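You operate a simulated robot arm through the tools that you are given. There is no shell and no other tool.

The job below is to be done with a simulated robot arm. You get a single attempt, and the scene is never put back.

## Task
Measure the black spacer and put the new spacer of that size in the small green tray.
Fine: the black spacer ends in the small grey tray; leave the caliper open.
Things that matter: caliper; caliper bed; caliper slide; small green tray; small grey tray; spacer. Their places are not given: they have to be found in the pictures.

It is judged by the outcome, as a careful person would: the job done as asked, and still so three seconds after it is handed in. It fails if anything else is knocked over, pushed out of place, dropped, spilled or broken.

## Robot
A 6-joint arm with a two-finger gripper, fixed in place. Base frame: the origin is on the floor under the middle of its stand, x ahead of it, y to its left, z up; the work surface is at about z = 88. Units: cm, degrees, N and s.
With the tool pointing down near the work surface it reaches from about 14 to 68 cm from the base axis. Its first joint turns from -66.0 to 66.0 degrees. Payload 2.45 kg.
The TCP is the grasp point between the finger pads, 3 cm short of the fingertips. In the tool frame z runs along the fingers and y along their closing line. The gripper opens to 10.6 cm; its body begins 7.9 cm behind the TCP.
Orientation is that of the tool frame in the base frame, as a unit quaternion [w, x, y, z]. With the fingers straight down and closing along the base's y, the tool's x points along the base's -x, its y along +y and its z along -z.

## Interface
- The arm moves only by the tool servo_tool. Its argument "moves" is a list of rows, each an object of numbers (a shift or turn left out is 0, a gripper value left out holds the last): "tx", "ty", "tz": the shift along the tool's x, y, z in units of 300 mm (1.0 is 300 mm); "rx", "ry", "rz": the turn, a rotation vector about the tool's x, y, z in units of 45 degrees (1.0 is 45 degrees); "hand": the opening, from 0 (shut) to 1 (fully open). In form: [{"tx": .., "ty": .., "tz": .., "rx": .., "ry": .., "rz": .., "hand": ..}, ...]. A call has 1 to 20 rows; each row is the pose to reach, as a shift and turn from the pose commanded when the call began, along the tool's axes at that moment. A call with a number of a shift or a turn outside -1 to 1 is refused whole. Rows are played at 5 a second. More than 5 cm and 8.6 degrees between two rows, or a gripper value outside its range, and nothing of the call is played. A pose out of reach is approached as far as the arm can. The call stops where the force on the tool passes 60 N (or 10 N more than at its start, if that is more) or the arm is blocked; 0.2 s more then pass. The fingers move at their own pace (about 15.3 cm/s each) and stop on an object; they squeeze with about 23 N. The grip force told is the motor's: it shows also when the fingers shut on nothing. Time passes only in rows, and 0.2 s behind the last, so rows that repeat a pose let the fingers close. The reply holds the time, the measured pose of the TCP, the force on the tool along the base axes, the opening and the grip force, in the units named above and with some noise, with the torque about the TCP (base axes, N m) and any sound that the robot's microphone picked up.
- Cameras (640 x 400 px; columns grow to the right, rows downward): "scene" is fixed at [4.41, 40.39, 140.31]; the picture's right is [-0.87, -0.50, 0.00], its down [-0.28, 0.50, -0.82] and it looks along [0.41, -0.71, -0.57] (base axes); focal length 312 px, centre (320, 200). "wrist" rides on the gripper at [7.6, -0.2, -10.6] in the tool frame; the picture's right is [0.02, 1.00, 0.00], its down [-0.78, 0.02, -0.62] and it looks along [-0.62, 0.01, 0.78] (tool axes); focal length 247 px, centre (320, 200).
- get_image(camera): a new picture of that camera. It takes no simulated time.
- measure_at(camera, pixels): for up to 12 pixels [column, row] of the newest picture of that camera ("zoom" is the newest enlarged one), the place [x, y, z] in the base frame of the surface seen there, good to about 0.3 cm. It takes no simulated time.
- inspect(camera, box): a new picture of the part [left, top, right, bottom] of that camera's present view, enlarged. It takes no simulated time.
- job_done(): hands the job in; it is judged then, once.

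Unless the task says otherwise, let go and move clear before handing in.

The tools are called as a command line: name --argument value ..., lists and objects as JSON in quotes. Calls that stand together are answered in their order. servo_tool: Moves the arm, as the interface text tells. Its arguments: {"type":"object","properties":{"moves":{"type":"array","items":{"type":"object","properties":{"tx":{"type":"number"},"ty":{"type":"number"},"tz":{"type":"number"},"rx":{"type":"number"},"ry":{"type":"number"},"rz":{"type":"number"},"hand":{"type":"number"}}}}},"required":["moves"]} The other tools are called the same way: get_image (camera) takes a picture; measure_at (camera, pixels) gives the place of the surface under pixels of a picture; inspect (camera, box) takes an enlarged picture of a part of a camera's view; job_done () hands the job in.

At the start:

```text
time_s: 0.0
position: [43.68, -11.44, 113.72]
tcp_rot: [0.0, 0.0, 1.0, 0.0]
wrist_force: [-0.7, -0.1, 0.1]
wrist_torque: [0.0, -0.01, 0.01]
finger_gap: 10.59
finger_force: 0.0
```

scene: 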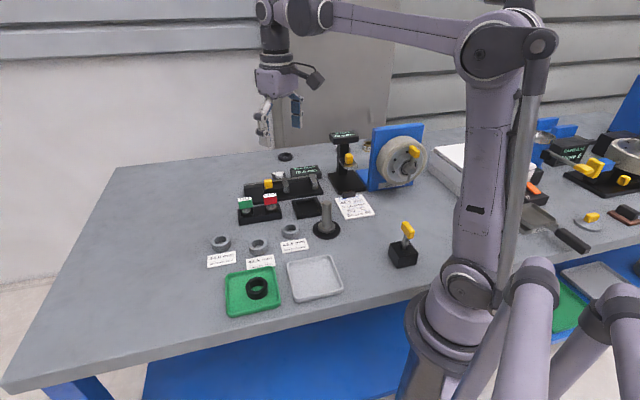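
wrist: 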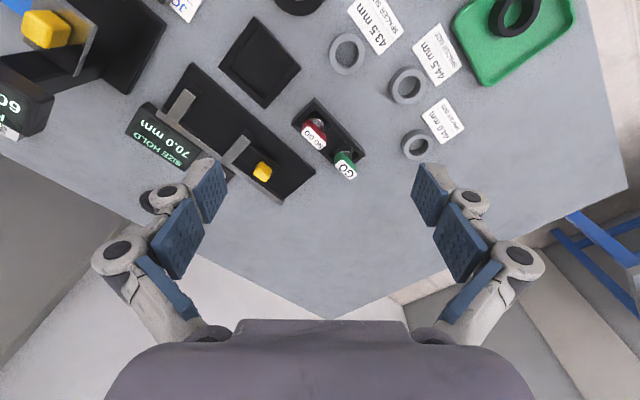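

The scene shows the black spacer in the green tray (about 257,288), three grey spacers with labels, and a caliper with a display and yellow slide handle. I'll look closer at each.

inspect --camera "scene" --box '[190, 140, 390, 265]'

inspect --camera "scene" --box '[190, 215, 350, 325]'

inspect --camera "wrist" --box '[100, 0, 340, 210]'

inspect --camera "wrist" --box '[310, 0, 590, 180]'

```text
3.20 times, centred on (290, 202) of scene
```

zoom: 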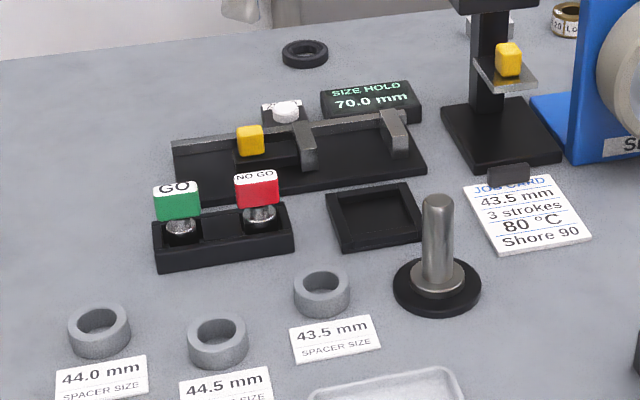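

```text
3.64 times, centred on (270, 270) of scene
```

zoom: 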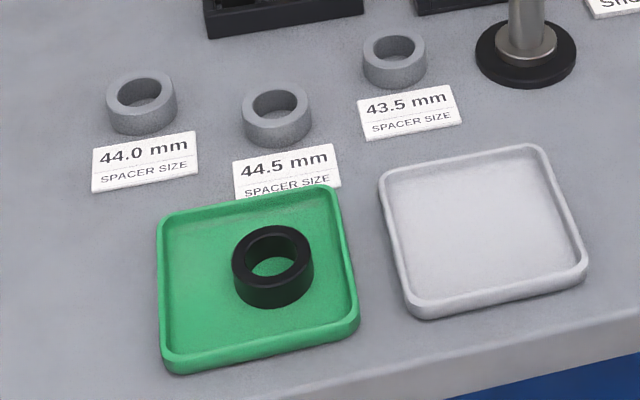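

```text
1.90 times, centred on (220, 105) of wrist
```

zoom: 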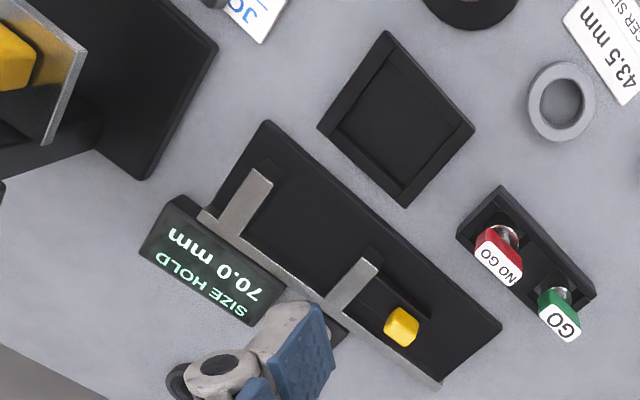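

```text
2.22 times, centred on (450, 90) of wrist
```

zoom: 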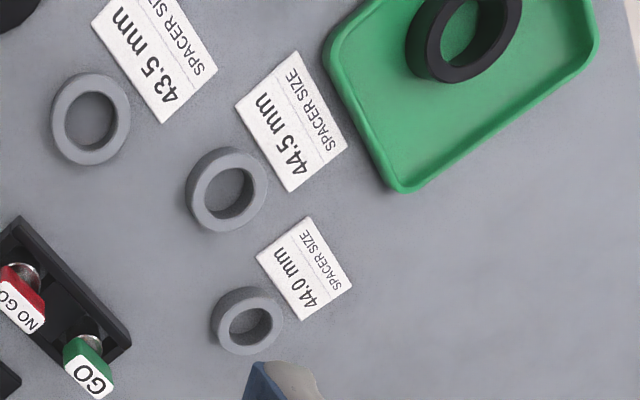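

The labels read 44.0, 44.5 and 43.5 mm, and the caliper shows "SIZE HOLD 70.0 mm" with a yellow knob on the slide and a white button behind it. I'll zoom in on the caliper and then measure places.

inspect --camera "scene" --box '[235, 155, 335, 218]'

```text
6.35 times, centred on (285, 186) of scene
```

zoom: 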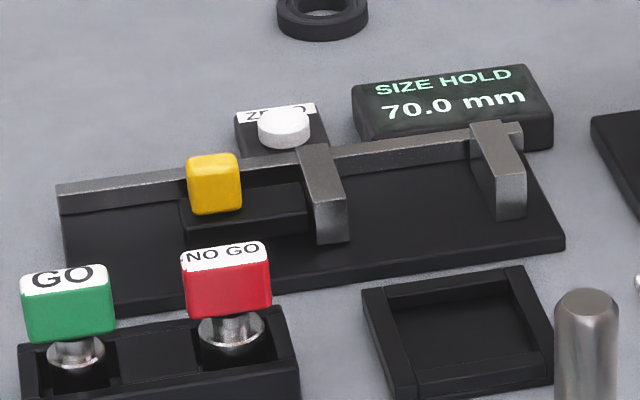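

The white button is marked ZERO. I'll measure points on the caliper jaws, knob, rail and base in this zoom.

measure_at --camera "zoom" --pixels '[[212, 165], [212, 200], [315, 150], [335, 180], [332, 215], [490, 130], [510, 165], [508, 200], [285, 115], [250, 200], [420, 230], [560, 245]]'

measure_at --camera "wrist" --pixels '[[183, 107], [237, 150], [262, 172], [150, 125], [195, 65], [315, 195], [215, 145], [260, 100], [347, 54], [407, 86], [416, 145], [515, 15]]'

measure_at --camera "scene" --pixels '[[257, 283], [257, 291], [230, 272], [274, 266], [231, 316], [281, 303], [290, 262], [334, 256], [298, 302], [342, 291], [316, 280], [240, 300]]'

```text
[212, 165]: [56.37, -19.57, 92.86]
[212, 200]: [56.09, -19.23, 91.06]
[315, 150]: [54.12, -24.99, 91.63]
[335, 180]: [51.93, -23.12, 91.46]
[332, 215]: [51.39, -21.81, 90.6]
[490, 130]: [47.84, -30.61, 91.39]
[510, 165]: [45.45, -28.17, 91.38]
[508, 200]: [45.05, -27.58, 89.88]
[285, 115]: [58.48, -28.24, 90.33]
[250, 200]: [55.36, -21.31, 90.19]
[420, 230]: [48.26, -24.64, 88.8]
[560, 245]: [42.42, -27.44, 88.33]
```

```text
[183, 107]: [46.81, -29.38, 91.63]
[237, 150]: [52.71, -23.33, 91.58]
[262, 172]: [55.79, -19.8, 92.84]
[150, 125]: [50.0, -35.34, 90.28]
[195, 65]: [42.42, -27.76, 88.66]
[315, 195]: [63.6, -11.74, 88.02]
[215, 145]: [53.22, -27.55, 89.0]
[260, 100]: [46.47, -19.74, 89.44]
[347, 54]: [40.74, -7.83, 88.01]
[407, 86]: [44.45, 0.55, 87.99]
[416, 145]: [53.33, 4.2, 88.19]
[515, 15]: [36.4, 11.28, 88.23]
```

```text
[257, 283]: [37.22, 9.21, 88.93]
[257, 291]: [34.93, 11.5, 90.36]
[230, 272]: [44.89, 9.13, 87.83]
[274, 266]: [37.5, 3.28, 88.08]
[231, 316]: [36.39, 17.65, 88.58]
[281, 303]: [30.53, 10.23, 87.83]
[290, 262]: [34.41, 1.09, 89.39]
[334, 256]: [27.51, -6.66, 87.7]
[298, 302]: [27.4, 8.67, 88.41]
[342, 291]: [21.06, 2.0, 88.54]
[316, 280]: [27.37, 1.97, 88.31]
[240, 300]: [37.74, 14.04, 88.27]
```

The caliper gap is around 7 cm, with the rail at about 42° to base x. Before moving, I'll measure the tall neighbours (stand 345,137; blue box 395,130; peg 325,205) and the spacer details.

measure_at --camera "scene" --pixels '[[344, 137], [349, 158], [348, 185], [375, 128], [422, 126], [405, 160], [326, 202], [326, 232], [405, 228], [260, 203], [308, 207], [355, 207]]'

inspect --camera "scene" --box '[215, 255, 350, 325]'

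```text
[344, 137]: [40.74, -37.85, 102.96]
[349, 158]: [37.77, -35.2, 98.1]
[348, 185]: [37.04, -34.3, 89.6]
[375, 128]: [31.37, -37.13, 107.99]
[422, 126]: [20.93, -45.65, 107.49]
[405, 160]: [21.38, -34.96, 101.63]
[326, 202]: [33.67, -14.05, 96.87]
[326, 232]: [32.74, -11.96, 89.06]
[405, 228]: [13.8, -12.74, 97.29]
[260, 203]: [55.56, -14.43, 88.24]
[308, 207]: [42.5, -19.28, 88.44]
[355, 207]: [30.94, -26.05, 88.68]
```

```text
4.74 times, centred on (282, 290) of scene
```

zoom: 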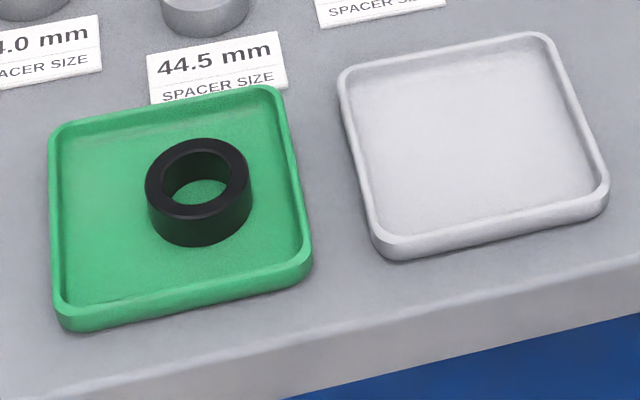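

The tall stand reaches z≈103 near (40,-37) and the peg z≈97 at (33,-13), so z=110 is a safe travel height. I'll move the wrist to look straight at the caliper.

servo_tool --moves '[{"tx": 0.065, "ty": -0.07, "tz": 0.025}, {"tx": 0.13, "ty": -0.14, "tz": 0.05}, {"tx": 0.195, "ty": -0.21, "tz": 0.075}, {"tx": 0.26, "ty": -0.28, "tz": 0.1}, {"tx": 0.323, "ty": -0.34, "tz": 0.123}, {"tx": 0.323, "ty": -0.34, "tz": 0.123}]'

get_image --camera "wrist"

```text
time_s: 1.4
position: [33.84, -21.56, 110.02]
tcp_rot: [0.0, 0.0, 1.0, 0.001]
wrist_force: [0.1, -0.6, 1.6]
wrist_torque: [-0.01, 0.02, 0.01]
finger_gap: 10.59
finger_force: 0.2
```

```text
taken
```

wrist: 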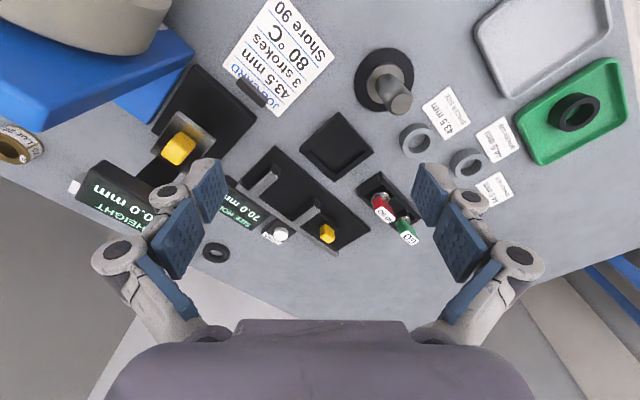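

The caliper is centred around (300,205) now. I'll zoom in on it.

inspect --camera "wrist" --box '[220, 130, 390, 250]'

```text
3.33 times, centred on (305, 190) of wrist
```

zoom: 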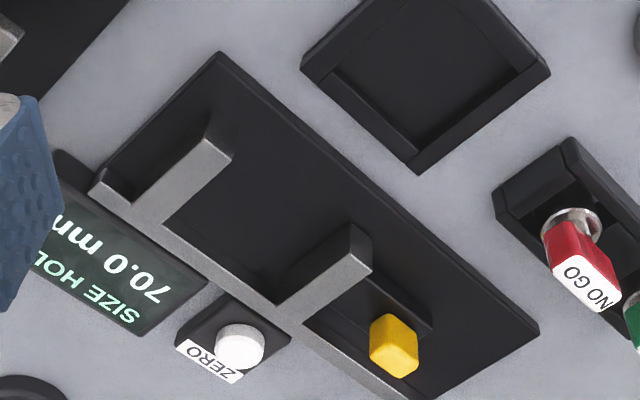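

measure_at --camera "zoom" --pixels '[[222, 150], [160, 218], [210, 110], [365, 268], [285, 318], [350, 225], [100, 185], [395, 355], [240, 345], [218, 55], [535, 330], [250, 230]]'

measure_at --camera "zoom" --pixels '[[190, 165], [320, 285], [135, 200], [300, 340], [390, 395], [215, 160], [345, 262], [380, 350], [410, 350], [425, 320], [300, 200], [420, 280]]'

```text
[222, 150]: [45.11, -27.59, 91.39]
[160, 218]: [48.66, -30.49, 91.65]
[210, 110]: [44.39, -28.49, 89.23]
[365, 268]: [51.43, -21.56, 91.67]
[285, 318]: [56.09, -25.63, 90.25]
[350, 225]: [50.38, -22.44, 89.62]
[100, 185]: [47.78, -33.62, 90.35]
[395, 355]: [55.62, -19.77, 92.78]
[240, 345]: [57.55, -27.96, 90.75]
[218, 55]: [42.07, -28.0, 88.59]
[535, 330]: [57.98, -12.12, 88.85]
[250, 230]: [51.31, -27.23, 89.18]
```

```text
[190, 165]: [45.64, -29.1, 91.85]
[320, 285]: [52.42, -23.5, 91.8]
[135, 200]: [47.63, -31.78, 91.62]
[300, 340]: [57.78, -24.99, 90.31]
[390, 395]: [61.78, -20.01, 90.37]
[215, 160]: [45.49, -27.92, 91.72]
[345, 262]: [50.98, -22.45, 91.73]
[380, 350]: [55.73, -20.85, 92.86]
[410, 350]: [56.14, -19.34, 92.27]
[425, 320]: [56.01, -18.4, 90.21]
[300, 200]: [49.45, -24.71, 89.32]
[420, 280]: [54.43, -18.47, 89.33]
```

The rail runs at 45° to base x; jaws have their gap of ≈7 cm, the knob is near (55.9,-20.0) with top z≈92.8. I'll move above the knob, turning so the fingers close along the rail, to first check how the caliper reads when closed empty.

servo_tool --moves '[{"tx": -0.12, "ty": 0.008, "tz": 0.02, "rz": 0.166}, {"tx": -0.24, "ty": 0.016, "tz": 0.04, "rz": 0.333}, {"tx": -0.36, "ty": 0.024, "tz": 0.07, "rz": 0.5}, {"tx": -0.48, "ty": 0.032, "tz": 0.1, "rz": 0.666}, {"tx": -0.61, "ty": 0.04, "tz": 0.13, "rz": 0.833}, {"tx": -0.733, "ty": 0.05, "tz": 0.167, "rz": 1.0, "hand": 0.4}, {"tx": -0.733, "ty": 0.05, "tz": 0.167, "rz": 1.0, "hand": 0.4}, {"tx": -0.733, "ty": 0.05, "tz": 0.167, "rz": 1.0, "hand": 0.4}]'

get_image --camera "wrist"

get_image --camera "scene"

```text
time_s: 3.2
position: [55.63, -20.04, 105.16]
tcp_rot: [0.0, 0.384, 0.923, 0.001]
wrist_force: [-0.6, -0.4, 0.1]
wrist_torque: [-0.01, -0.02, 0.0]
finger_gap: 4.26
finger_force: 0.1
```

```text
taken
```

wrist: 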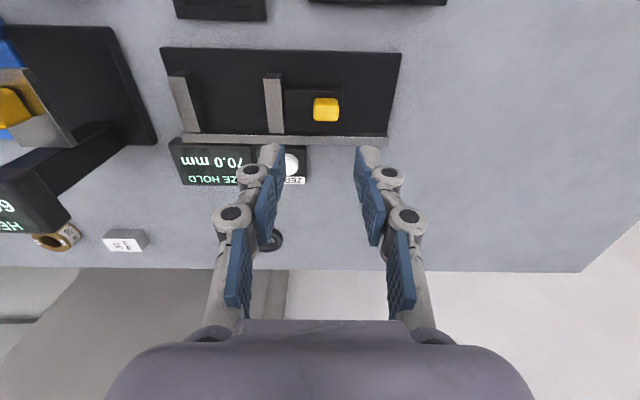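

```text
taken
```

scene: 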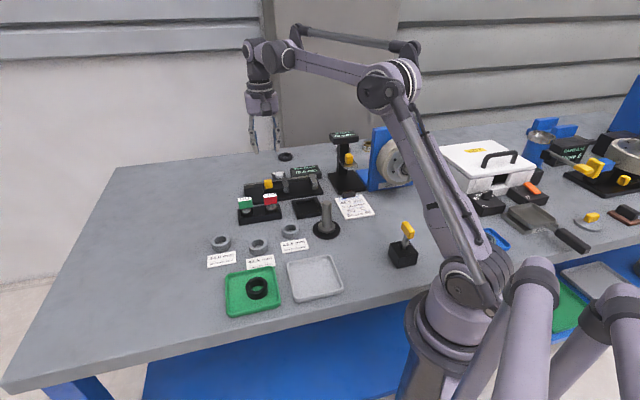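

The rail now lies horizontal in the wrist view, so the orientation matches. I'll measure the knob and jaws more exactly.

inspect --camera "wrist" --box '[150, 30, 420, 200]'

```text
2.35 times, centred on (285, 115) of wrist
```

zoom: 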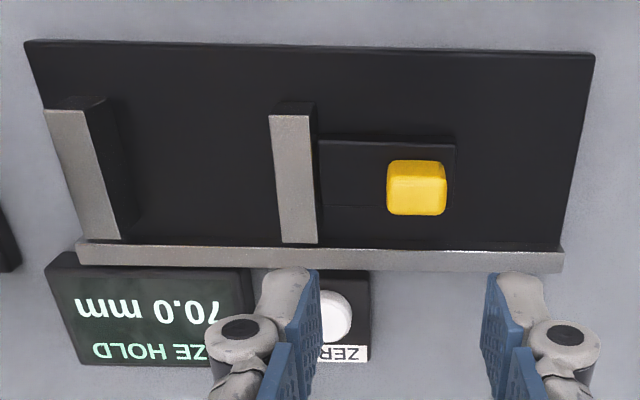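

measure_at --camera "zoom" --pixels '[[395, 200], [440, 200], [417, 205], [417, 170], [60, 115], [85, 115], [100, 235], [275, 120], [308, 120], [300, 235], [280, 235], [335, 315]]'

measure_at --camera "zoom" --pixels '[[450, 145], [330, 145], [330, 195], [350, 258], [350, 244], [180, 150], [30, 45], [590, 60], [220, 200], [220, 60], [416, 240], [480, 235]]'

```text
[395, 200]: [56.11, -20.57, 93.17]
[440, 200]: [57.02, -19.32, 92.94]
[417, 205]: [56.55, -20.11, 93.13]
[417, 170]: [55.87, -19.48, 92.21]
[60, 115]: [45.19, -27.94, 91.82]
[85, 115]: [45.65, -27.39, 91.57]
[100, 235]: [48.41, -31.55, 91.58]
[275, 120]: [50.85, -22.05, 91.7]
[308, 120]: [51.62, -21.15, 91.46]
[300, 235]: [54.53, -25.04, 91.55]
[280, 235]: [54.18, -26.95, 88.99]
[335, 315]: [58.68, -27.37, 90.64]
```

```text
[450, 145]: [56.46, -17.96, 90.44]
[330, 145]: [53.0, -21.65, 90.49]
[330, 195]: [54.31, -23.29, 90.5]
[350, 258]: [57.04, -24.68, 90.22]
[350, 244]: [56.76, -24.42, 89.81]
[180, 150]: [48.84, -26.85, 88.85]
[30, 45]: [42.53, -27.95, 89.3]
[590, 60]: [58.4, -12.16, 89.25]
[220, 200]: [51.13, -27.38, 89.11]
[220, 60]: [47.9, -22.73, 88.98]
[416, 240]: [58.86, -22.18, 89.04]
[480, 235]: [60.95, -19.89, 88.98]
```

The knob centre is at about (56.07,-19.87), its top z≈93.1, with the slide top at z≈90.5. I'll narrow the fingers and re-read the pose before descending.

servo_tool --moves '[{"hand": 0.33}, {"hand": 0.33}, {"hand": 0.33}]'

servo_tool --moves '[{"hand": 0.33}]'

```text
time_s: 4.0
position: [55.74, -20.1, 105.32]
tcp_rot: [0.0, 0.382, 0.924, 0.0]
wrist_force: [0.7, 0.2, 1.0]
wrist_torque: [0.01, 0.01, -0.02]
finger_gap: 3.51
finger_force: 0.1
```

```text
time_s: 4.4
position: [55.65, -20.13, 105.15]
tcp_rot: [0.0, 0.383, 0.924, 0.0]
wrist_force: [0.2, 0.5, 0.4]
wrist_torque: [0.02, 0.0, -0.03]
finger_gap: 3.47
finger_force: 0.0
```

The pose is steady around (55.68,-20.1,105.2). I'll lower to just above the knob and check the alignment.

servo_tool --moves '[{"ty": 0.0147, "tx": -0.004, "tz": 0.07}, {"ty": 0.0147, "tx": -0.004, "tz": 0.14}, {"ty": 0.0147, "tx": -0.004, "tz": 0.21}, {"ty": 0.0147, "tx": -0.004, "tz": 0.265}, {"ty": 0.0147, "tx": -0.004, "tz": 0.265}]'

get_image --camera "wrist"

inspect --camera "scene" --box '[220, 130, 340, 220]'

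```text
time_s: 5.6
position: [56.26, -19.92, 97.35]
tcp_rot: [-0.001, 0.382, 0.924, -0.001]
wrist_force: [0.3, 1.0, -0.1]
wrist_torque: [0.01, 0.03, 0.01]
finger_gap: 3.5
finger_force: 0.1
```

```text
taken
```

wrist: 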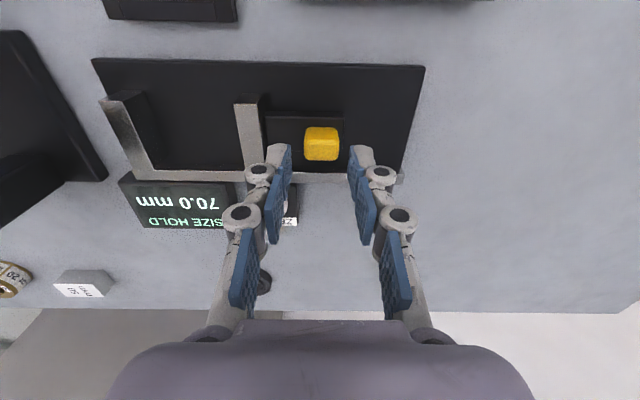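

```text
4.44 times, centred on (280, 175) of scene
```

zoom: 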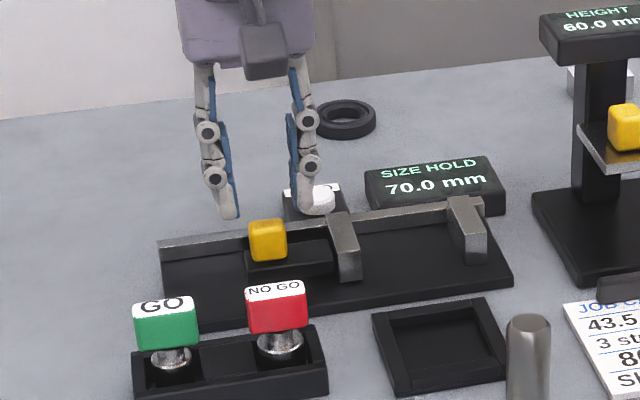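

Fingers are centred on the knob (322,145). I'll descend to z≈94 and close on it gently.

servo_tool --moves '[{"tz": 0.04}, {"tz": 0.08}, {"tz": 0.108}, {"tz": 0.108}]'

get_image --camera "wrist"

inspect --camera "scene" --box '[220, 130, 340, 220]'

```text
time_s: 6.6
position: [56.18, -19.96, 93.99]
tcp_rot: [0.0, 0.382, 0.924, 0.0]
wrist_force: [0.5, -1.1, -0.1]
wrist_torque: [-0.01, 0.0, 0.0]
finger_gap: 3.51
finger_force: 0.0
```

```text
taken
```

wrist: 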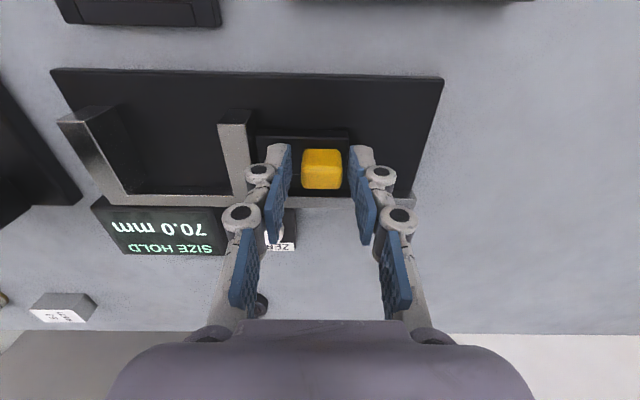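

```text
4.44 times, centred on (280, 175) of scene
```

zoom: 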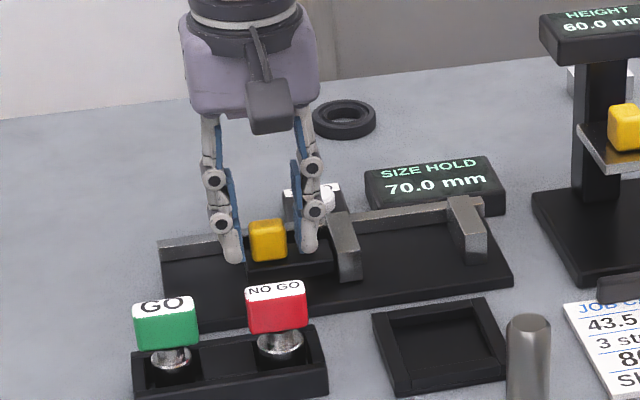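

The fingers straddle the knob. I'll close on it.

servo_tool --moves '[{"hand": 0.15}, {"hand": 0.0}, {"hand": 0.0}, {"hand": 0.0}]'

inspect --camera "scene" --box '[220, 130, 340, 220]'

```text
time_s: 7.6
position: [56.37, -19.91, 93.86]
tcp_rot: [0.0, 0.382, 0.924, -0.001]
wrist_force: [0.5, 0.7, 1.0]
wrist_torque: [-0.02, -0.05, -0.04]
finger_gap: 2.31
finger_force: 44.7
```

```text
4.44 times, centred on (280, 175) of scene
```

zoom: 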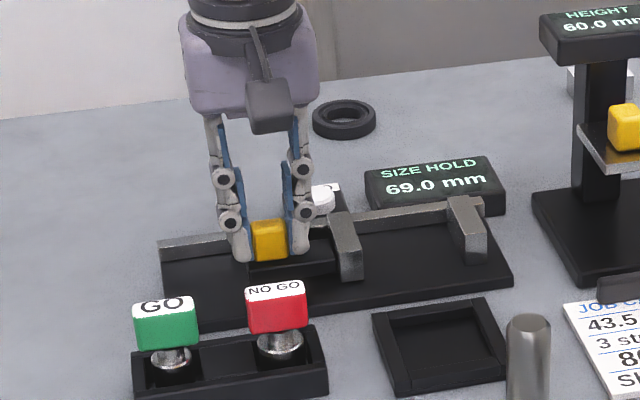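

The display follows live (now 69.0 mm) with the knob gripped. I'll slide toward the fixed jaw, stopping short of contact.

servo_tool --moves '[{"ty": -0.02}, {"ty": -0.045}, {"ty": -0.07}, {"ty": -0.095}, {"ty": -0.12}, {"ty": -0.145}, {"ty": -0.17}, {"ty": -0.19}, {"ty": -0.205}, {"ty": -0.213}, {"ty": -0.213}]'

inspect --camera "scene" --box '[220, 130, 340, 220]'

```text
time_s: 9.2
position: [53.84, -22.22, 94.0]
tcp_rot: [0.01, 0.378, 0.926, 0.012]
wrist_force: [9.4, 3.3, -4.3]
wrist_torque: [0.06, 0.15, -0.39]
finger_gap: 2.36
finger_force: 44.7
stopped in row 7: the force on the tool passed its limit at 64 N (the readings are from after the stop); the commanded pose is now the measured one
```

```text
4.44 times, centred on (280, 175) of scene
```

zoom: 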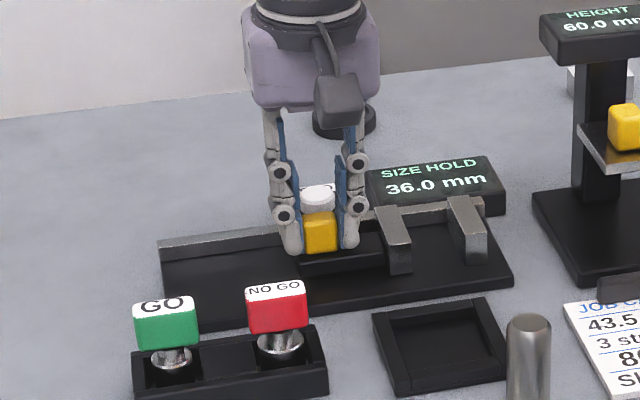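

The slide stopped at 36.0 mm on its own end stop (the jaws don't meet), and the caliper body hasn't moved; the zero can't be checked by closing. I'll open it again to about 70 mm, correcting the small tilt from the push.

servo_tool --moves '[{"ty": 0.01, "rx": 0.01, "ry": 0.003, "rz": 0.003}, {"ty": 0.025, "tz": 0.001, "rx": 0.02, "ry": 0.006, "rz": 0.006}, {"ty": 0.045, "tz": 0.0013, "rx": 0.038, "ry": 0.012, "rz": 0.013}, {"ty": 0.065, "tz": 0.002, "rx": 0.038, "ry": 0.012, "rz": 0.013}, {"ty": 0.085, "tz": 0.0025, "rx": 0.038, "ry": 0.012, "rz": 0.013}, {"ty": 0.1, "tz": 0.003, "rx": 0.038, "ry": 0.012, "rz": 0.013}, {"ty": 0.109, "tx": -0.001, "tz": 0.0033, "rx": 0.038, "ry": 0.012, "rz": 0.013}, {"ty": 0.109, "tx": -0.001, "tz": 0.0033, "rx": 0.038, "ry": 0.012, "rz": 0.013}]'

inspect --camera "scene" --box '[220, 130, 340, 220]'

```text
time_s: 11.0
position: [56.03, -20.12, 93.97]
tcp_rot: [0.001, 0.382, 0.924, -0.003]
wrist_force: [8.6, -9.8, 16.0]
wrist_torque: [-0.09, 0.06, -0.12]
finger_gap: 2.35
finger_force: 45.5
```

```text
4.44 times, centred on (280, 175) of scene
```

zoom: 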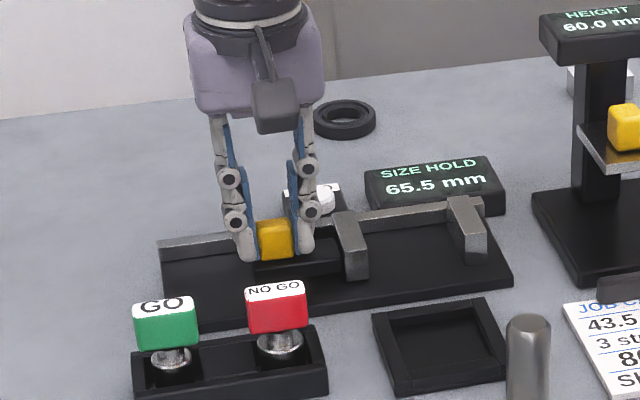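

The display reads 65.5 mm. I'll bring it back another ~4 mm to near 70, then let go.

servo_tool --moves '[{"ty": 0.005}, {"ty": 0.01}, {"ty": 0.014}, {"ty": 0.014}]'

inspect --camera "scene" --box '[220, 130, 340, 220]'

```text
time_s: 12.0
position: [56.4, -19.77, 93.88]
tcp_rot: [0.0, 0.383, 0.924, -0.001]
wrist_force: [12.1, -12.5, 24.0]
wrist_torque: [-0.11, -0.01, -0.02]
finger_gap: 2.33
finger_force: 45.0
```

```text
4.44 times, centred on (280, 175) of scene
```

zoom: 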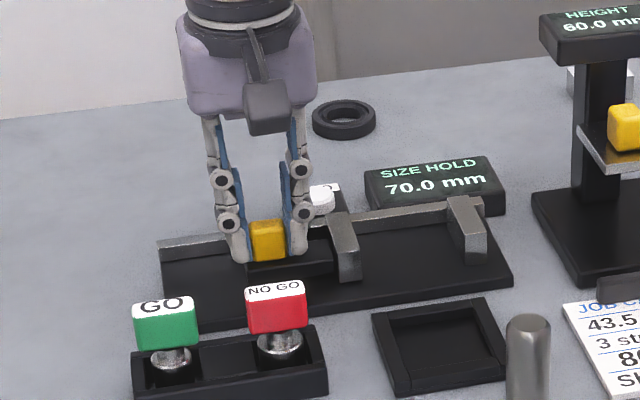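

It reads 70.0 mm again. I'll release and rise straight up.

servo_tool --moves '[{"hand": 0.33}, {"hand": 0.33}, {"tz": -0.05}, {"tz": -0.15}, {"tz": -0.25}, {"tz": -0.37}, {"tz": -0.37}]'

get_image --camera "wrist"

inspect --camera "scene" --box '[220, 130, 340, 220]'

```text
time_s: 13.6
position: [56.34, -19.77, 105.17]
tcp_rot: [-0.001, 0.383, 0.924, -0.002]
wrist_force: [0.0, -0.1, 0.1]
wrist_torque: [0.01, 0.02, 0.0]
finger_gap: 3.49
finger_force: 0.2
```

```text
taken
```

wrist: 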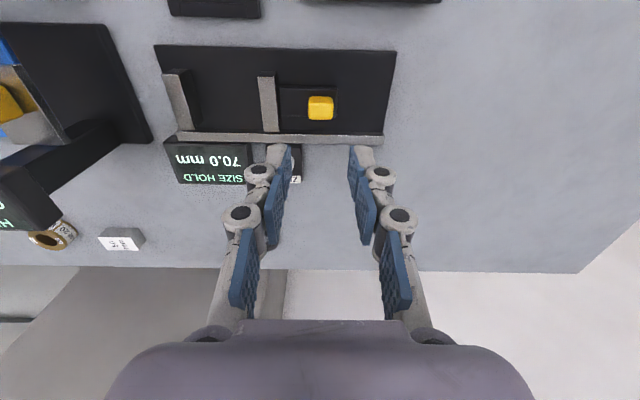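

```text
4.44 times, centred on (280, 175) of scene
```

zoom: 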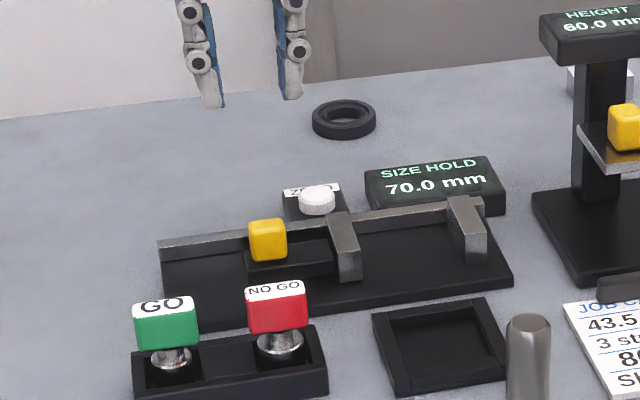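

The caliper is open at 70.0 mm and undisturbed. Now I'll swing over to the green tray, turning the gripper further so I can see the black spacer from the far side.

servo_tool --moves '[{"tx": 0.0975, "ty": 0.055, "rz": 0.166, "hand": 0.6}, {"tx": 0.195, "ty": 0.11, "rz": 0.333}, {"tx": 0.2925, "ty": 0.165, "rz": 0.5}, {"tx": 0.39, "ty": 0.22, "rz": 0.666}, {"tx": 0.4875, "ty": 0.275, "rz": 0.833}, {"tx": 0.585, "ty": 0.33, "rz": 1.0}, {"tx": 0.585, "ty": 0.33, "rz": 1.0}]'

```text
time_s: 15.2
position: [50.94, -0.37, 104.9]
tcp_rot: [-0.001, 0.707, 0.707, -0.002]
wrist_force: [0.5, 0.2, -0.6]
wrist_torque: [0.0, -0.02, 0.02]
finger_gap: 6.4
finger_force: 0.1
```

The turn to 90° went fine. I'll continue to the tray with the turn toward 135°.

servo_tool --moves '[{"tx": 0.108, "ty": -0.03, "rz": 0.166}, {"tx": 0.216, "ty": -0.06, "rz": 0.333}, {"tx": 0.3235, "ty": -0.09, "rz": 0.5}, {"tx": 0.43, "ty": -0.12, "rz": 0.666}, {"tx": 0.54, "ty": -0.15, "rz": 0.833}, {"tx": 0.647, "ty": -0.18, "rz": 1.0}, {"tx": 0.647, "ty": -0.18, "rz": 1.0}]'

get_image --camera "wrist"

```text
time_s: 16.8
position: [45.49, 19.09, 104.91]
tcp_rot: [-0.001, 0.924, 0.383, -0.002]
wrist_force: [-0.1, -0.3, 0.0]
wrist_torque: [-0.03, 0.01, 0.01]
finger_gap: 6.35
finger_force: 0.2
```

```text
taken
```

wrist: 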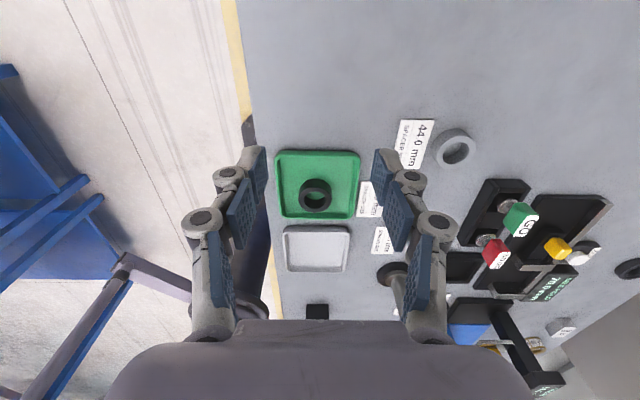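

The tray and ring are well in view at (315,195), with θ=135° reachable. Zooming in to measure the ring and trays.

inspect --camera "wrist" --box '[260, 140, 380, 280]'

```text
2.86 times, centred on (320, 210) of wrist
```

zoom: 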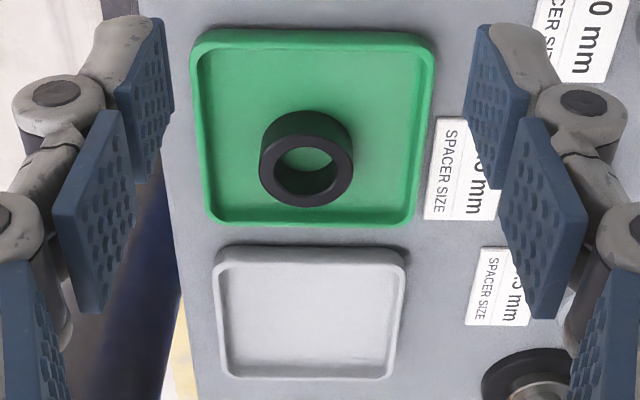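

measure_at --camera "zoom" --pixels '[[266, 170], [346, 170], [306, 201], [306, 141], [306, 170], [306, 122], [230, 90], [400, 90], [230, 200], [400, 200], [240, 280], [380, 280]]'

measure_at --camera "zoom" --pixels '[[310, 275], [310, 355], [310, 320], [300, 38], [300, 222], [205, 130], [425, 130], [310, 253], [310, 372], [225, 310], [395, 310], [430, 230]]'

```text
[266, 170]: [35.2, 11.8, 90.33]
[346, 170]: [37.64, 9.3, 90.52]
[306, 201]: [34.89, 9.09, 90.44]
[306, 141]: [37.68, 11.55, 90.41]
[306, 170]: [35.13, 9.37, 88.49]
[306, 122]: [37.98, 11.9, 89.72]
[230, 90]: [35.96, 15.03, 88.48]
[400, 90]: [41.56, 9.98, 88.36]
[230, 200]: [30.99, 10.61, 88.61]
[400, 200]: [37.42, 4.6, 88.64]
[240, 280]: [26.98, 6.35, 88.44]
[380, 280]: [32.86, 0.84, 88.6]
```

```text
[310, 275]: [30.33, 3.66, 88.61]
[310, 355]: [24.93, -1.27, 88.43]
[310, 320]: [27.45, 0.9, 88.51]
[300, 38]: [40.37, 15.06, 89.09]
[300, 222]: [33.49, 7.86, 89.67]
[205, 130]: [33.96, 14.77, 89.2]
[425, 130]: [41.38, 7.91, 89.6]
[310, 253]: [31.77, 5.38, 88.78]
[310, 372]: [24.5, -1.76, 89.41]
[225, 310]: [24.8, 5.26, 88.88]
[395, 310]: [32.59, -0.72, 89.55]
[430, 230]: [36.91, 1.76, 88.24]
```

The ring's centre is near (36.35,10.4), top z≈90.4, tray floor z≈88.5, with rim z≈89.5. I'll go above it with the fingers at 5.8 cm and check the centring.

servo_tool --moves '[{"tx": -0.1, "ty": -0.0025, "tz": 0.02, "hand": 0.55}, {"tx": -0.21, "ty": -0.005, "tz": 0.06}, {"tx": -0.32, "ty": -0.008, "tz": 0.11}, {"tx": -0.4203, "ty": -0.0106, "tz": 0.17}, {"tx": -0.4203, "ty": -0.0106, "tz": 0.264}, {"tx": -0.4203, "ty": -0.0106, "tz": 0.264}]'

get_image --camera "wrist"

inspect --camera "scene" --box '[200, 220, 350, 325]'

```text
time_s: 18.2
position: [36.24, 10.29, 97.06]
tcp_rot: [0.0, 0.924, 0.383, -0.001]
wrist_force: [0.8, 1.1, -1.0]
wrist_torque: [-0.03, -0.01, -0.01]
finger_gap: 5.84
finger_force: 0.0
```

```text
taken
```

wrist: 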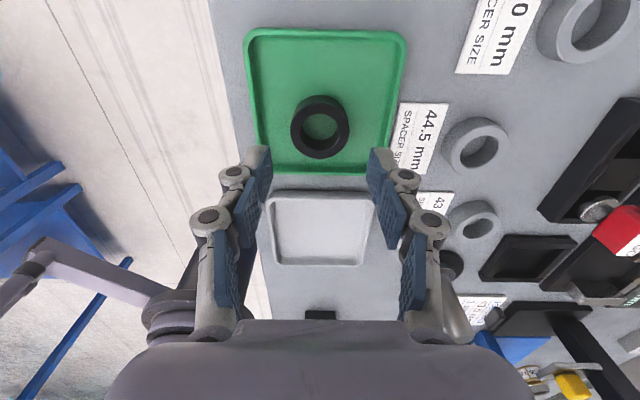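

```text
3.81 times, centred on (275, 272) of scene
```

zoom: 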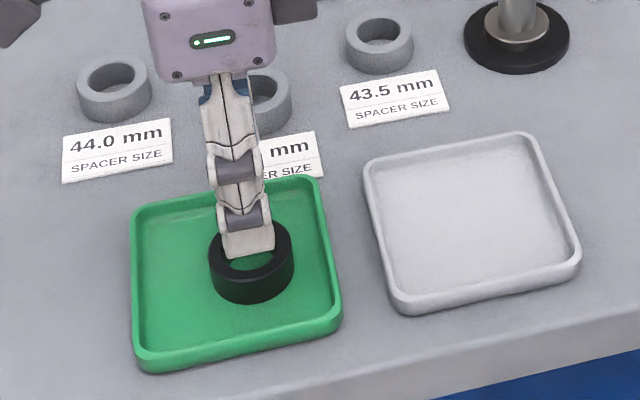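

The fingers look centred sideways on the ring (319,125). I'll check the ring's centre along the other direction with a closer measurement.

inspect --camera "wrist" --box '[240, 70, 400, 170]'

```text
4.00 times, centred on (320, 120) of wrist
```

zoom: 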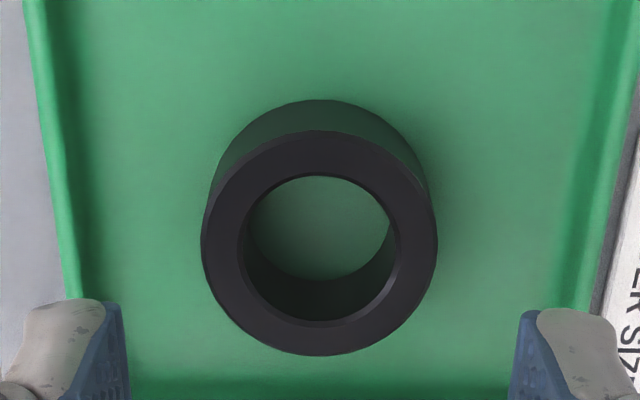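

measure_at --camera "zoom" --pixels '[[220, 245], [418, 245], [318, 153], [318, 341], [255, 180], [385, 315], [255, 315], [385, 180]]'

```text
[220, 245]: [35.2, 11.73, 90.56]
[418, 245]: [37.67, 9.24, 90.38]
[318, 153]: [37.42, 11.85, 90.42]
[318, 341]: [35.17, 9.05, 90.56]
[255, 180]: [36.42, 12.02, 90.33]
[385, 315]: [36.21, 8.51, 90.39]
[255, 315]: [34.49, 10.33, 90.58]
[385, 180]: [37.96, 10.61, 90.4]
```

Ring centre measures (36.32,10.42), only ~1.5 mm off the TCP. I'll descend to z≈92.4 and close.

servo_tool --moves '[{"tx": 0.005, "tz": 0.05}, {"tx": 0.005, "tz": 0.1}, {"tx": 0.005, "tz": 0.135}, {"tx": 0.005, "tz": 0.155}, {"tx": 0.005, "tz": 0.155}]'

inspect --camera "scene" --box '[200, 220, 350, 325]'

get_image --camera "wrist"

```text
time_s: 19.4
position: [36.34, 10.34, 92.44]
tcp_rot: [0.001, 0.924, 0.383, -0.002]
wrist_force: [0.6, 0.3, 0.4]
wrist_torque: [0.01, 0.0, 0.0]
finger_gap: 5.81
finger_force: 0.0
```

```text
3.81 times, centred on (275, 272) of scene
```

zoom: 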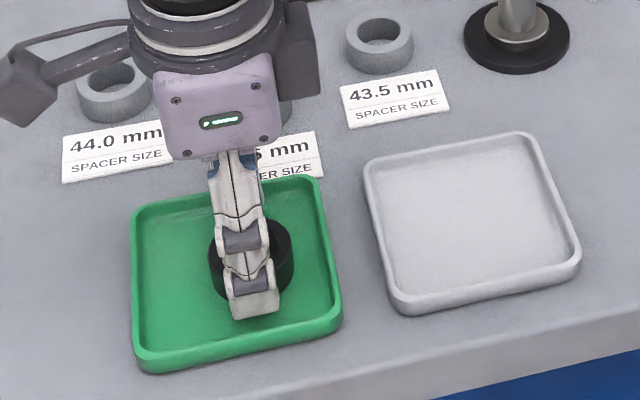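

```text
taken
```

wrist: 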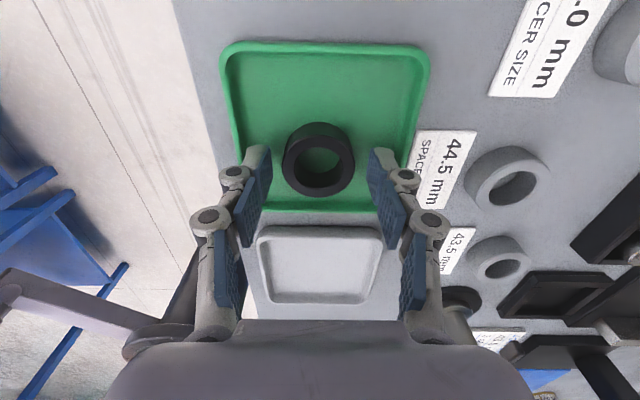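

The fingers straddle the black ring without touching the tray. I'll close on it and read the finger gap.

servo_tool --moves '[{"hand": 0.45}, {"hand": 0.38}, {"hand": 0.3}, {"hand": 0.2}, {"hand": 0.2}]'

servo_tool --moves '[{"hand": 0.2}, {"hand": 0.2}]'

get_image --camera "wrist"

```text
time_s: 20.6
position: [36.4, 10.52, 92.33]
tcp_rot: [0.001, 0.924, 0.382, -0.001]
wrist_force: [-0.6, 1.4, 3.2]
wrist_torque: [0.06, 0.03, -0.02]
finger_gap: 4.32
finger_force: 22.9
```

```text
time_s: 21.2
position: [36.4, 10.47, 92.36]
tcp_rot: [0.002, 0.924, 0.382, -0.001]
wrist_force: [-1.1, 1.0, 4.6]
wrist_torque: [0.05, 0.01, -0.04]
finger_gap: 4.28
finger_force: 22.9
```

```text
taken
```

wrist: 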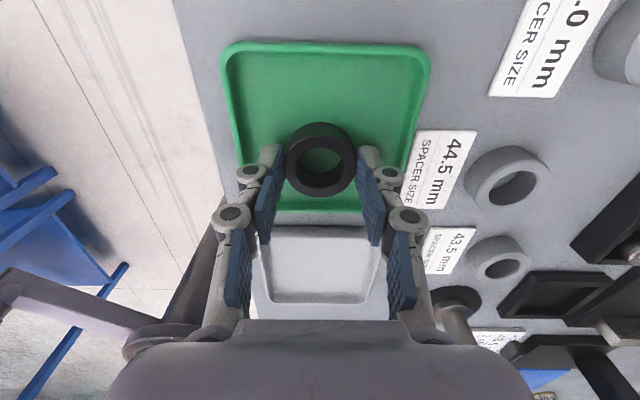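

The ring is gripped (gap ≈4.3 cm, 22.9 N). I'll lift slowly and check that it comes along.

servo_tool --moves '[{"tz": -0.02}, {"tz": -0.06}, {"tz": -0.13}, {"tz": -0.22}, {"tz": -0.32}, {"tz": -0.42}, {"tz": -0.42}]'

get_image --camera "wrist"

get_image --camera "scene"

```text
time_s: 22.8
position: [36.39, 10.28, 105.07]
tcp_rot: [0.001, 0.924, 0.383, -0.003]
wrist_force: [0.2, 0.2, 0.0]
wrist_torque: [-0.02, 0.0, -0.01]
finger_gap: 2.09
finger_force: 0.0
```

```text
taken
```

wrist: 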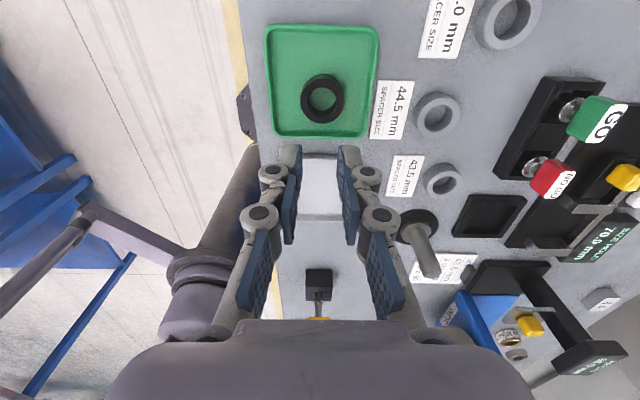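

```text
taken
```

scene: 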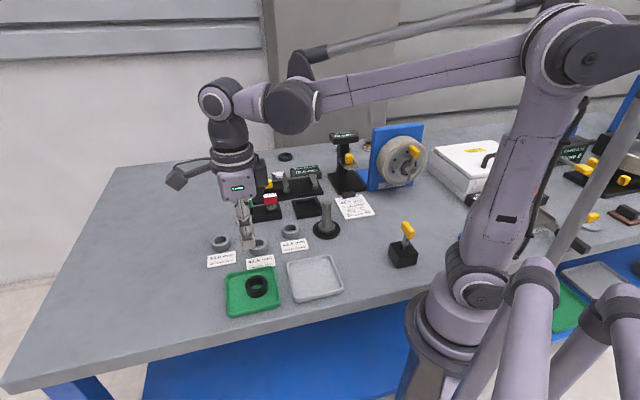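

The ring slipped out of the shallow grip and is still in the green tray (323,100). I'll check its position before gripping deeper and more firmly.

inspect --camera "wrist" --box '[250, 40, 410, 140]'

measure_at --camera "zoom" --pixels '[[215, 240], [350, 240], [290, 180], [290, 300]]'

```text
4.00 times, centred on (330, 90) of wrist
```

zoom: 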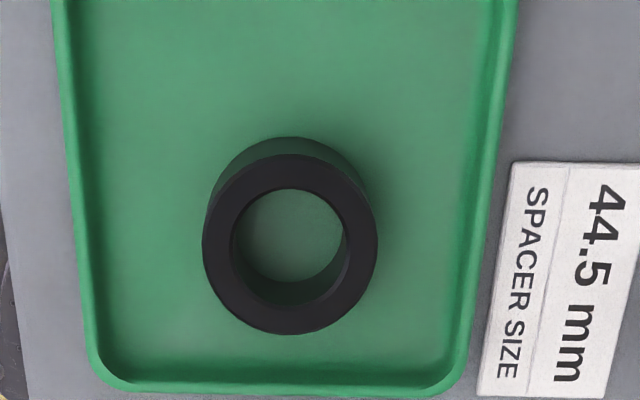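

```text
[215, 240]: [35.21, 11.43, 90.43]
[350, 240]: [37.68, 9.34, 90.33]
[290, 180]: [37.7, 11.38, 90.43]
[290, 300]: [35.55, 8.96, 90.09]
```

measure_at --camera "zoom" --pixels '[[218, 245], [363, 245], [290, 171], [290, 318], [235, 190], [345, 190], [235, 300], [345, 300]]'

```text
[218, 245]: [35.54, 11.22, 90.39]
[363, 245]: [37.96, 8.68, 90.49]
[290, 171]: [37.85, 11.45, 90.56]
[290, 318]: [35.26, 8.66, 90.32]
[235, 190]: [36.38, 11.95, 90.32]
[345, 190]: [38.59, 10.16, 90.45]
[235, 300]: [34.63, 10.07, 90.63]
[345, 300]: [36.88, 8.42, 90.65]
```

The ring is upright at about (36.64,10.08). I'll line up on it, go deeper (z≈92.0, tips just above the tray floor), and squeeze fully.

servo_tool --moves '[{"ty": 0.0106, "tx": 0.001, "tz": 0.05, "hand": 0.55}, {"ty": 0.0106, "tx": 0.001, "tz": 0.12, "hand": 0.55}, {"ty": 0.0106, "tx": 0.001, "tz": 0.2, "hand": 0.55}, {"ty": 0.0106, "tx": 0.001, "tz": 0.28, "hand": 0.55}, {"ty": 0.0106, "tx": 0.001, "tz": 0.35, "hand": 0.55}, {"ty": 0.0106, "tx": 0.001, "tz": 0.4, "hand": 0.55}, {"ty": 0.0106, "tx": 0.001, "tz": 0.425, "hand": 0.55}, {"ty": 0.0106, "tx": 0.001, "tz": 0.435, "hand": 0.55}, {"ty": 0.0106, "tx": 0.001, "tz": 0.435, "hand": 0.55}]'

get_image --camera "wrist"

inspect --camera "scene" --box '[215, 250, 305, 320]'

```text
time_s: 24.8
position: [36.55, 10.28, 91.99]
tcp_rot: [0.0, 0.924, 0.382, -0.002]
wrist_force: [0.5, -0.2, 0.0]
wrist_torque: [0.0, 0.01, 0.0]
finger_gap: 5.82
finger_force: 0.1
```

```text
taken
```

wrist: 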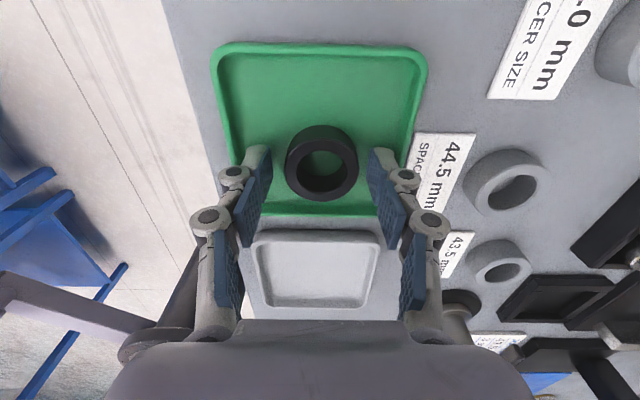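

```text
5.71 times, centred on (260, 285) of scene
```

zoom: 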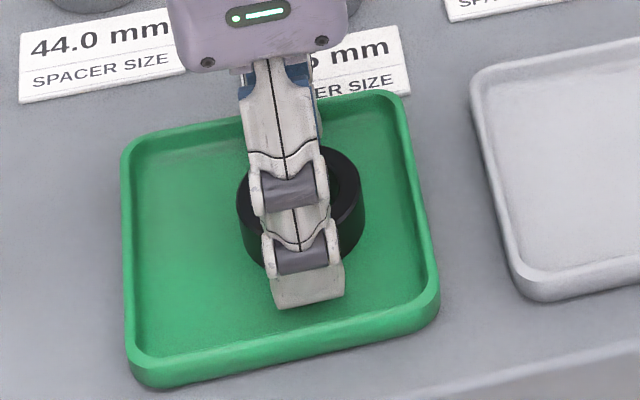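

Fingers are centred on the ring on both views. Closing with full squeeze now.

servo_tool --moves '[{"hand": 0.45}, {"hand": 0.38}, {"hand": 0.3}, {"hand": 0.15}, {"hand": 0.0}, {"hand": 0.0}, {"hand": 0.0}]'

get_image --camera "wrist"

```text
time_s: 26.4
position: [36.56, 10.23, 91.92]
tcp_rot: [0.001, 0.924, 0.382, -0.002]
wrist_force: [2.6, -1.1, 5.0]
wrist_torque: [0.01, -0.05, -0.01]
finger_gap: 4.26
finger_force: 22.9
```

```text
taken
```

wrist: 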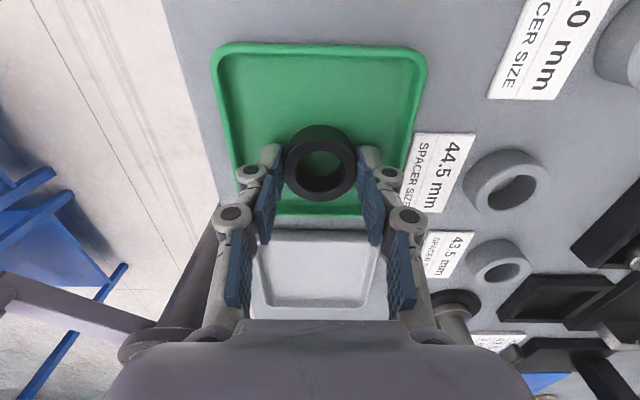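

Gripped again (gap 4.26). I'll lift slowly by 2 cm and check whether it holds.

servo_tool --moves '[{"tz": -0.005, "hand": 0}, {"tz": -0.01, "hand": 0}, {"tz": -0.02, "hand": 0}, {"tz": -0.03, "hand": 0}, {"tz": -0.04, "hand": 0}, {"tz": -0.05, "hand": 0}, {"tz": -0.06, "hand": 0}]'

get_image --camera "wrist"

inspect --camera "scene" --box '[215, 250, 305, 320]'

```text
time_s: 28.0
position: [36.68, 10.17, 93.88]
tcp_rot: [0.0, 0.924, 0.382, -0.001]
wrist_force: [-0.5, 0.0, -1.1]
wrist_torque: [0.0, 0.0, -0.02]
finger_gap: 4.27
finger_force: 23.4
```

```text
taken
```

wrist: 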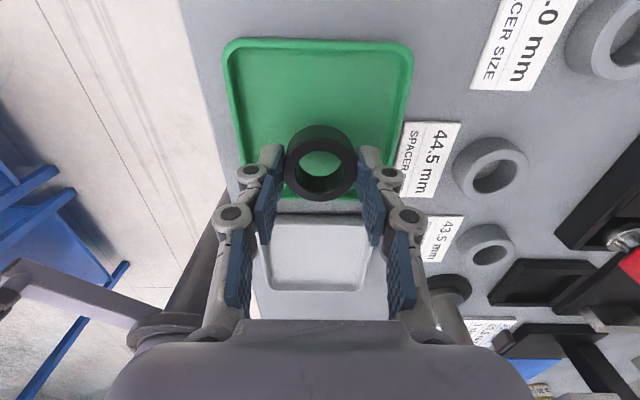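

```text
5.71 times, centred on (260, 285) of scene
```

zoom: 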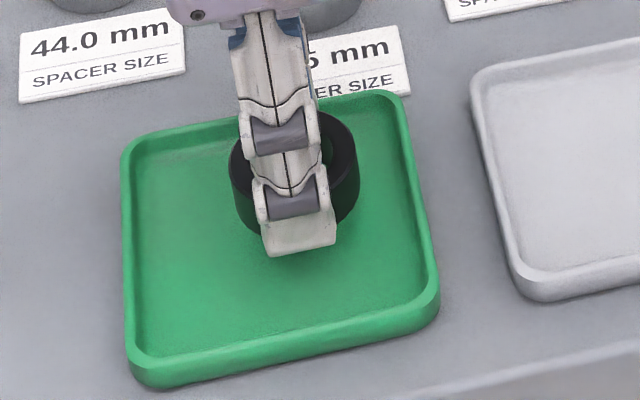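

The ring is up off the tray and level in the grip. I'll lift it on to z≈105 steadily.

servo_tool --moves '[{"tz": -0.02, "hand": 0}, {"tz": -0.05, "hand": 0}, {"tz": -0.09, "hand": 0}, {"tz": -0.14, "hand": 0}, {"tz": -0.19, "hand": 0}, {"tz": -0.24, "hand": 0}, {"tz": -0.29, "hand": 0}, {"tz": -0.33, "hand": 0}, {"tz": -0.36, "hand": 0}, {"tz": -0.37, "hand": 0}]'

get_image --camera "wrist"

```text
time_s: 30.2
position: [36.58, 10.37, 104.95]
tcp_rot: [0.0, 0.924, 0.383, -0.002]
wrist_force: [0.0, 0.2, -1.1]
wrist_torque: [-0.02, -0.01, 0.02]
finger_gap: 4.26
finger_force: 23.0
```

```text
taken
```

wrist: 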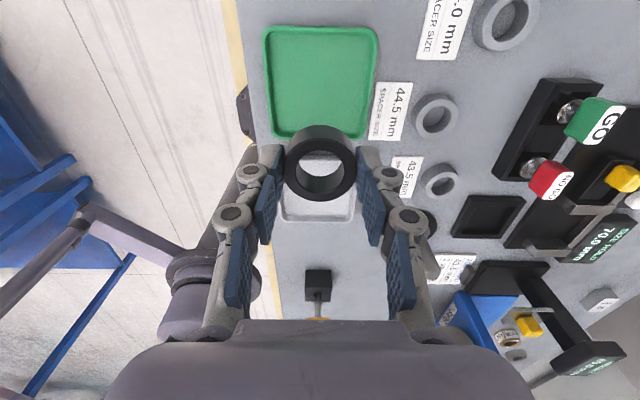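

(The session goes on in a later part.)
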